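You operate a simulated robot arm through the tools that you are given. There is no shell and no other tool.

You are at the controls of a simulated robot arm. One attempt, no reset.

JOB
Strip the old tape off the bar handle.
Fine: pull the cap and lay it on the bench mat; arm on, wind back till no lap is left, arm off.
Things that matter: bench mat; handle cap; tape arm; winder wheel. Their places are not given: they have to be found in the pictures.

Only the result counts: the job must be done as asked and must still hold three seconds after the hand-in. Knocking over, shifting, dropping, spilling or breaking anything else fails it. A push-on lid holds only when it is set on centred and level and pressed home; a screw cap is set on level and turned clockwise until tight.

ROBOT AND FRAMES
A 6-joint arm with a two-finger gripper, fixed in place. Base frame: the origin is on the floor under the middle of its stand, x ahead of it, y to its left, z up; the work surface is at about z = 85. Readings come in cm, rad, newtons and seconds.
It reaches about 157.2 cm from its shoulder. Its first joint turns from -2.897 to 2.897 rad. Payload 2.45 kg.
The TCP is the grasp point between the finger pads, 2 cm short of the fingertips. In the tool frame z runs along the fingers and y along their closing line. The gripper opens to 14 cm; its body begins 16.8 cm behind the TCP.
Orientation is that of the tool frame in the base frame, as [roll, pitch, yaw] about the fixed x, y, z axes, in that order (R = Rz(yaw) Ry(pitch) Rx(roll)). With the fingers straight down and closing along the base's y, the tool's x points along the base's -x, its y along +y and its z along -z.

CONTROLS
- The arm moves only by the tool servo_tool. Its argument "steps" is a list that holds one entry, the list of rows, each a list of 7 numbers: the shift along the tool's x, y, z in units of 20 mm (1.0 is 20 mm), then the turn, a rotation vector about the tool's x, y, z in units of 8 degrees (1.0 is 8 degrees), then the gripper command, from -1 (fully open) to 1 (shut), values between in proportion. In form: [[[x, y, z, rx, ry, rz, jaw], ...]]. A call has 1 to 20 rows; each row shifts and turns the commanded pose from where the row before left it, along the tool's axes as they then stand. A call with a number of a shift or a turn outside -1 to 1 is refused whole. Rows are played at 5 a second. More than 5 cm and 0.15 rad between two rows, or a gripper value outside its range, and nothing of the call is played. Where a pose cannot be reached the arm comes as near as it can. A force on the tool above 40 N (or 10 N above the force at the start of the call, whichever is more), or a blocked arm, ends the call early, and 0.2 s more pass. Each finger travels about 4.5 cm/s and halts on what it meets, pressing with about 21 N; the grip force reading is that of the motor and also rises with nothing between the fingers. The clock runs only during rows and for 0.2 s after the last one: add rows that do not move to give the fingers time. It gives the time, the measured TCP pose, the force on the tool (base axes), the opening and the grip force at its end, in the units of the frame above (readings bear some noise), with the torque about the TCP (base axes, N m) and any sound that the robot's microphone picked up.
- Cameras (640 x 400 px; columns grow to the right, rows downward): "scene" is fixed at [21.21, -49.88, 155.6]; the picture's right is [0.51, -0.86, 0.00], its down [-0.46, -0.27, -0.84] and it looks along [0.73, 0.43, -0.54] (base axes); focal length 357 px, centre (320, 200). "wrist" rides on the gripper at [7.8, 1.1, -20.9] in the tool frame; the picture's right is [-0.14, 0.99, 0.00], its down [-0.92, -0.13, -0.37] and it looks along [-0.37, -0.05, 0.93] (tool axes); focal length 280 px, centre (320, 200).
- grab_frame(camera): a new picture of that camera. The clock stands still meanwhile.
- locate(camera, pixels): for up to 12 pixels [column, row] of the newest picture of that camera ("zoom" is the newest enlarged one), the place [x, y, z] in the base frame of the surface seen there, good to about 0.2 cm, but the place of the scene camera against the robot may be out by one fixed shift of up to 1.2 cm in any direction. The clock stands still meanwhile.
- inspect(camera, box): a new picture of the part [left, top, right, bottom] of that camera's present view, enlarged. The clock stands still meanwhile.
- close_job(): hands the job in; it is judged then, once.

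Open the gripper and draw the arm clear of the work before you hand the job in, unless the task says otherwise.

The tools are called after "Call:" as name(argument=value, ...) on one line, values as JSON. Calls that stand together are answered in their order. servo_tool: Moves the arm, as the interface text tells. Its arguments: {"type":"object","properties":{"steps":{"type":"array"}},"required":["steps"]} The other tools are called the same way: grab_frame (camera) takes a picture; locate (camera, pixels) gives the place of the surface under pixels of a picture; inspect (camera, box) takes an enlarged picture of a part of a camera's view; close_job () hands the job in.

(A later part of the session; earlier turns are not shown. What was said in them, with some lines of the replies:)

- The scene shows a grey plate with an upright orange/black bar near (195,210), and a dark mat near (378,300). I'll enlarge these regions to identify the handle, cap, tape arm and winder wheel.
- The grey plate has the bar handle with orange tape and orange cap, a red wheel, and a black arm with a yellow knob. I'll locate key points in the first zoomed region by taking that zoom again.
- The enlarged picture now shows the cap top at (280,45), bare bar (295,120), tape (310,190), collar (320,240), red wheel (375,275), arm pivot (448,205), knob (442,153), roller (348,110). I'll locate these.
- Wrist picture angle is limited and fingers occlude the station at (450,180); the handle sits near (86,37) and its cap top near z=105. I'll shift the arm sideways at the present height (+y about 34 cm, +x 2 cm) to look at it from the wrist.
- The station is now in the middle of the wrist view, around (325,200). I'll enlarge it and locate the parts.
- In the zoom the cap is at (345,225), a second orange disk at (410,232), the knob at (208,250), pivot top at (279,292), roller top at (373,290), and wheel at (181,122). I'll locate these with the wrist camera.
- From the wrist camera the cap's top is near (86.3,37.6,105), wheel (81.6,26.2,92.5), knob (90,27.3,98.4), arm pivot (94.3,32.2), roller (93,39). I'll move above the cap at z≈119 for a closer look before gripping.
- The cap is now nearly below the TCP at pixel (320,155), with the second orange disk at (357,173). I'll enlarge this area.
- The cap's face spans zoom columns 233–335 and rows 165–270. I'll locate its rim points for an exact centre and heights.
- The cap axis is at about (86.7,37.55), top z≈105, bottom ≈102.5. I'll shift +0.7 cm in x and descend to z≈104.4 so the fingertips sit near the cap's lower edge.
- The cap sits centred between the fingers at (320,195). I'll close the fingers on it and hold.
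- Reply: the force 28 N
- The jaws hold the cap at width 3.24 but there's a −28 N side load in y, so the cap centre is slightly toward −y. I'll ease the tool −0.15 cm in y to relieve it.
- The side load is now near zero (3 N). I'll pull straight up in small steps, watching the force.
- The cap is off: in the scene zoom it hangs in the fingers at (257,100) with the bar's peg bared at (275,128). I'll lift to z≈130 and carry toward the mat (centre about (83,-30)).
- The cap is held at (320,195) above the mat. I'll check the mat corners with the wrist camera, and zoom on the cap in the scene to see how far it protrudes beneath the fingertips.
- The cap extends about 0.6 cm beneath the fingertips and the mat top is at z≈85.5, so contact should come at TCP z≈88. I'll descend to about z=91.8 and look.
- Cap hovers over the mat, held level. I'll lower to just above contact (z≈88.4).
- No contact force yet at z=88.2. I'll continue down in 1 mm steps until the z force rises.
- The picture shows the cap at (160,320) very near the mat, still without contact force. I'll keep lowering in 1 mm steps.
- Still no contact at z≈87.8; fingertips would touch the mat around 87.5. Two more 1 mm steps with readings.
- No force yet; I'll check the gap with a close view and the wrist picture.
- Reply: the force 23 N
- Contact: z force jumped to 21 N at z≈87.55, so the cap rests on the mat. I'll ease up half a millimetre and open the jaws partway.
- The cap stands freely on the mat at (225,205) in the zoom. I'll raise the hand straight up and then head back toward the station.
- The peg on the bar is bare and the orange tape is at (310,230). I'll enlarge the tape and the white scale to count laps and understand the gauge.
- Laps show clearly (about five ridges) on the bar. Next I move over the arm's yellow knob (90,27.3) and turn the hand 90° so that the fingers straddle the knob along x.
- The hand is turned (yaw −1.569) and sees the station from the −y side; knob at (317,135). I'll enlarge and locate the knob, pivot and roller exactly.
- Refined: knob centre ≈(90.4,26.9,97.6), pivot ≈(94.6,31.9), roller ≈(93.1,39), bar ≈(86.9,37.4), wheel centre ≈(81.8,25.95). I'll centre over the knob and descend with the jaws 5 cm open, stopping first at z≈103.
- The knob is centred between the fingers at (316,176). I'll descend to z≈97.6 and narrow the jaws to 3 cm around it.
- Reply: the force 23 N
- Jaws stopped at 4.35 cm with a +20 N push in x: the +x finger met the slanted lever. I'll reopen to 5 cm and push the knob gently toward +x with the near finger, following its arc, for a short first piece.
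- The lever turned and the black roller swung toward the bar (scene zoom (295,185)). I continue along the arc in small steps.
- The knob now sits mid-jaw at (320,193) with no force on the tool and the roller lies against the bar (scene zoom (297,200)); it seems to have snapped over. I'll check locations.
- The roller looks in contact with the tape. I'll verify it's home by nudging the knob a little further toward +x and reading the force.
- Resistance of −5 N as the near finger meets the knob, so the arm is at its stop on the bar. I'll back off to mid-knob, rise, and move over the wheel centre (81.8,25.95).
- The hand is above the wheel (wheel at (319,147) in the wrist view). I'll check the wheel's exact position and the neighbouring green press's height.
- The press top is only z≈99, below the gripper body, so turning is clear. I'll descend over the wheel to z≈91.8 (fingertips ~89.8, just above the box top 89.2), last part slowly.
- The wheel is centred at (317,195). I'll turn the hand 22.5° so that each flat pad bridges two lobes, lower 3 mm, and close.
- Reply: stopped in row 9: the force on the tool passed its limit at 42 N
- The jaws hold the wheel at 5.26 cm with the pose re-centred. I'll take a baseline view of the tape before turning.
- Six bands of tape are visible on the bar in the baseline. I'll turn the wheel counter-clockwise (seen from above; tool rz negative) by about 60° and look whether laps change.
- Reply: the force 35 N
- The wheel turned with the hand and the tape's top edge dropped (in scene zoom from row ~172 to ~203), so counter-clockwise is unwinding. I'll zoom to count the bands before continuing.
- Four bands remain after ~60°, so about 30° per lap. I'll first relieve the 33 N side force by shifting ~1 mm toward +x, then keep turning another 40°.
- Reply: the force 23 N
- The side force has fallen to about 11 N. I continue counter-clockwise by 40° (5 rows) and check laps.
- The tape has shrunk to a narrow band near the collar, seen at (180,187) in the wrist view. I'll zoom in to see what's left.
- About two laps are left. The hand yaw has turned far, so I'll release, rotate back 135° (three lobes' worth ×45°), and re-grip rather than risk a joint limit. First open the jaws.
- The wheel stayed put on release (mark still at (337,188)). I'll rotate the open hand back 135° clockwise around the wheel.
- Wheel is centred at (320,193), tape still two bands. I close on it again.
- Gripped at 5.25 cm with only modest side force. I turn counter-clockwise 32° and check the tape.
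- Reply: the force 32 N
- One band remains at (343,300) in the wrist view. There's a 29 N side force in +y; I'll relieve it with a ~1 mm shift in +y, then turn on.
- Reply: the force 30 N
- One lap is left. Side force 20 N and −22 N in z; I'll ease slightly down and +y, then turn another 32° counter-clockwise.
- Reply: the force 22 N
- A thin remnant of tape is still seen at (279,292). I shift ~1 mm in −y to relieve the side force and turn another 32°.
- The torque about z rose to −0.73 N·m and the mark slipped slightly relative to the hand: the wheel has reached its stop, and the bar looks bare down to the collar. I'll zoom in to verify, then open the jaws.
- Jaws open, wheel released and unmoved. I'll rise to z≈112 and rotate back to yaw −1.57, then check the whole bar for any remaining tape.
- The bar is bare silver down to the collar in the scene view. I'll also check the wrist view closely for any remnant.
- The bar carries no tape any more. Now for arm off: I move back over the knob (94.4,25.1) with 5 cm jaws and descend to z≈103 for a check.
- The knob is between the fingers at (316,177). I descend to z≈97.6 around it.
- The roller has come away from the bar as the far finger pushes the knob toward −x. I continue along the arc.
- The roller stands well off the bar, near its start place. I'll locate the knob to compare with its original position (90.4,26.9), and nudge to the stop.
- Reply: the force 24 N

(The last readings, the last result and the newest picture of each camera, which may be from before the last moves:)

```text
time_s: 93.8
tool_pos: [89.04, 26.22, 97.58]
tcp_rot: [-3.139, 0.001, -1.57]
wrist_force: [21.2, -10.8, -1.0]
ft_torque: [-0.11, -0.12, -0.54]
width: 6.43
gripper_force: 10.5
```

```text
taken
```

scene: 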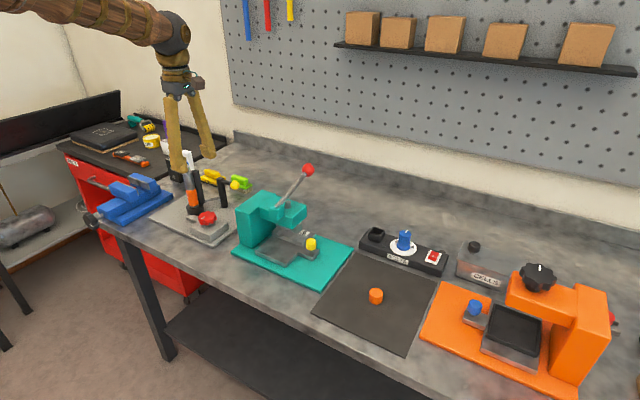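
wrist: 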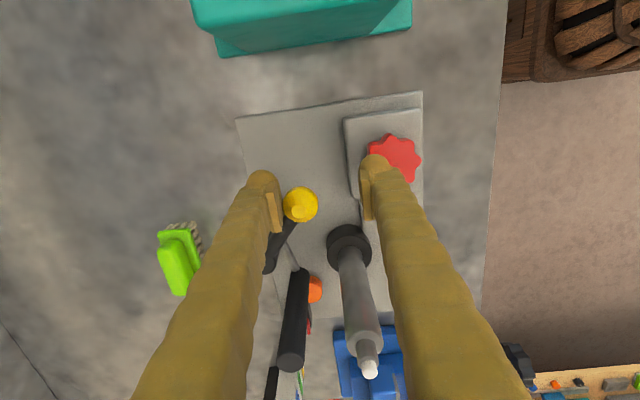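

The arm has met its off stop (21 N). I'll back off to centre the jaws around the knob and rise clear.

Call:
servo_tool(steps=[[[0, -0.3, 0, 0, 0, 0, 0.286], [0, -0.3, 0, 0, 0, 0, 0.286], [0, 0, 0, 0, 0, 0, 0.286], [0, 0, 0, 0, 0, 0, 0.286]]])

Call:
grab_frame(camera="wrist")

```text
time_s: 94.8
tool_pos: [90.11, 26.22, 97.64]
tcp_rot: [-3.141, -0.001, -1.571]
wrist_force: [-0.9, -0.6, 0.2]
ft_torque: [0.0, 0.01, 0.02]
width: 5.0
gripper_force: 0.0
```

```text
taken
```

wrist: 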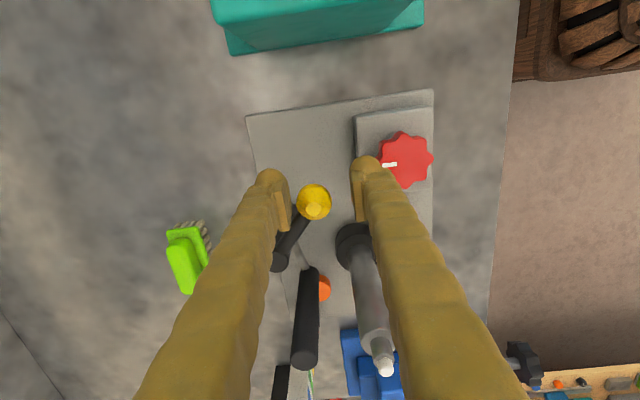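

The knob stays put and no force acts on the hand. I rise straight up to z≈126 and then retreat toward the robot.

Call:
servo_tool(steps=[[[0, 0, -0.5, 0, 0, 0, 0.286], [0, 0, -1, 0, 0, 0, 0.286], [0, 0, -1, 0, 0, 0, 0.286], [0, 0, -1, 0, 0, 0, 0.286], [0, 0, -1, 0, 0, 0, 0.286], [0, 0, -1, 0, 0, 0, 0.286], [0, 0, -1, 0, 0, 0, 0], [0, 0, -1, 0, 0, 0, 0], [0, 0, -1, 0, 0, 0, 0], [0, 0, -1, 0, 0, 0, 0], [0, 0, -1, 0, 0, 0, 0], [0, 0, -1, 0, 0, 0, 0], [0, 0, -1, 0, 0, 0, 0], [0, 0, -1, 0, 0, 0, 0], [0, 0, -1, 0, 0, 0, 0], [0, 0, 0, 0, 0, 0, 0]]])

Call:
grab_frame(camera="scene")

Call:
inspect(camera="scene", box=[160, 150, 240, 240])

Call:
grab_frame(camera="wrist")

```text
time_s: 98.2
tool_pos: [90.14, 26.41, 126.66]
tcp_rot: [-3.139, 0.002, -1.571]
wrist_force: [-0.3, -0.4, -0.1]
ft_torque: [0.01, 0.01, -0.01]
width: 7.02
gripper_force: 0.1
```

```text
taken
```

scene: 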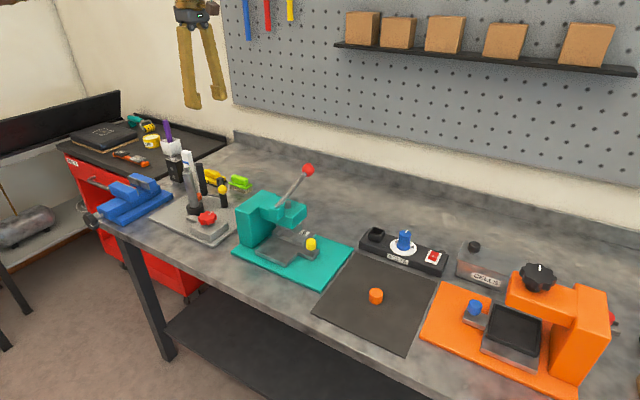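

```text
4.44 times, centred on (200, 195) of scene
```

zoom: 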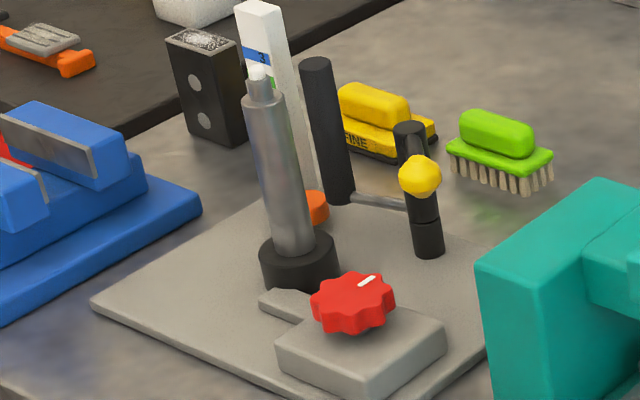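

```text
taken
```

wrist: 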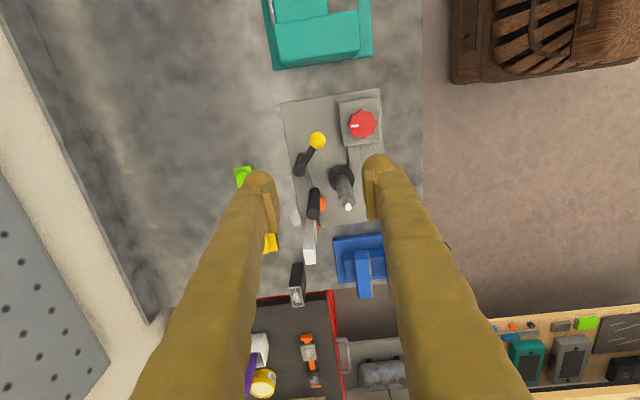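

The bar is bare, the arm is off at its start place, and the cap stands on the mat at (375,296). I'll retreat toward the robot, away from the work, with the jaws open and take a final close look.

Call:
servo_tool(steps=[[[0, 1, -0.2, 0, 0, 0, -1], [0, 1, -0.2, 0, 0, 0, -1], [0, 1, 0, 0, 0, 0, -1], [0, 1, 0, 0, 0, 0, -1], [0, 1, 0, 0, 0, 0, -1], [0, 1, 0, 0, 0, 0, -1], [0, 1, 0, 0, 0, 0, -1], [0, 1, 0, 0, 0, 0, -1], [0, 1, 0, 0, 0, 0, -1], [0, 1, 0, 0, 0, 0, -1], [0, 0, 0, 0, 0, 1, -1], [0, 0, 0, 0, 0, 1, -1], [0, 0, 0, 0, 0, 1, -1], [0, 0, 0, 0, 0, 1, -1], [0, 0, 0, 0, 0, 1, -1], [0, 0, 0, 0, 0, 1, -1], [0, 0, 0, 0, 0, 1, -1], [0, 0, 0, 0, 0, 1, -1], [0, 0, 0, 0, 0, 1, -1], [0, 0, 0, 0, 0, 1, -1]]])

Call:
servo_tool(steps=[[[0, 0, 0, 0, 0, 1, -1], [0, 0, 0, 0, 0, 0.25, -1], [0, 0, 0, 0, 0, 0, -1]]])

Call:
grab_frame(camera="wrist")

Call:
inspect(camera="wrist", box=[280, 110, 440, 250])

Call:
inspect(camera="scene", box=[340, 260, 410, 330])

```text
time_s: 102.4
tool_pos: [70.04, 26.2, 127.33]
tcp_rot: [-3.139, 0.004, -2.969]
wrist_force: [0.6, -0.3, 0.0]
ft_torque: [0.02, -0.02, -0.01]
width: 14.0
gripper_force: 0.0
```

```text
time_s: 103.2
tool_pos: [70.04, 26.21, 127.22]
tcp_rot: [-3.141, 0.002, 3.141]
wrist_force: [0.0, -0.1, 0.0]
ft_torque: [0.0, 0.01, 0.03]
width: 13.99
gripper_force: 0.0
```

```text
taken
```

wrist: 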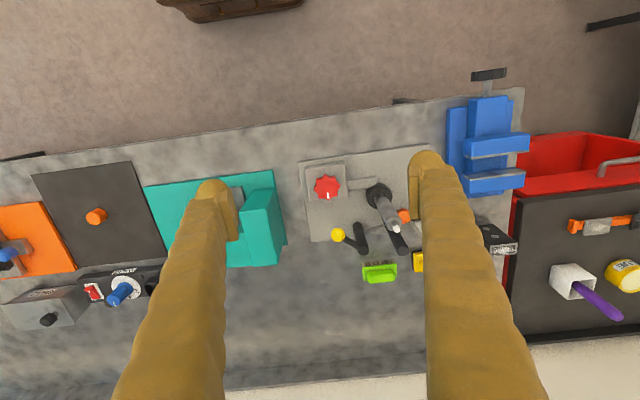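

```text
2.86 times, centred on (360, 180) of wrist
```

zoom: 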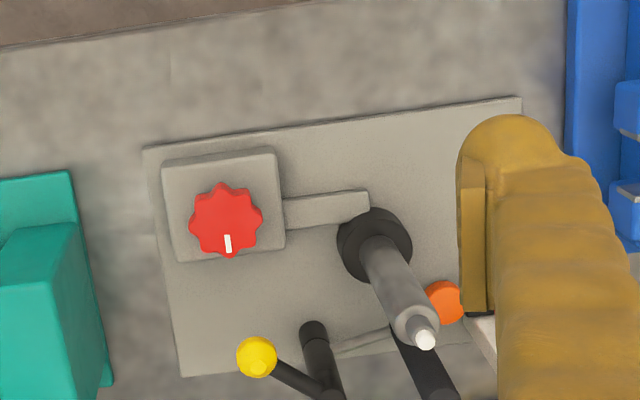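

```text
5.71 times, centred on (375, 295) of scene
```

zoom: 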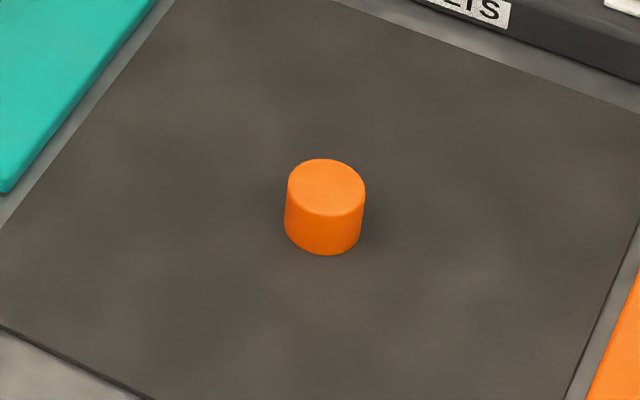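

All checks agree: the bar is bare from peg to collar, the wheel is turned half a turn to its stop, the arm is back off, the cap stands on the mat, and the hand is open and clear. I hand the job in.

Call:
close_job()

```text
The job is handed in.
```

The old tape is off the bar handle, and I have handed the job in; no result has come back yet.

- **Cap:** pulled straight off the handle and set upright near the middle of the bench mat.
- **Tape arm on:** swung over until its roller rested against the bar.
- **Winding back:** I turned the wheel counter-clockwise about half a turn. The six laps came off, and the wheel then met its stop. The views I took afterwards show bare metal from the peg down to the collar.
- **Tape arm off:** swung back to its stop, where it started.

At hand-in the gripper was open and the arm clear of the work. I saw nothing else knocked or shifted. The small orange disc on the white scale behind the handle moved down the scale during the winding. It looks like the tape roll on its carriage, and I did not touch it.
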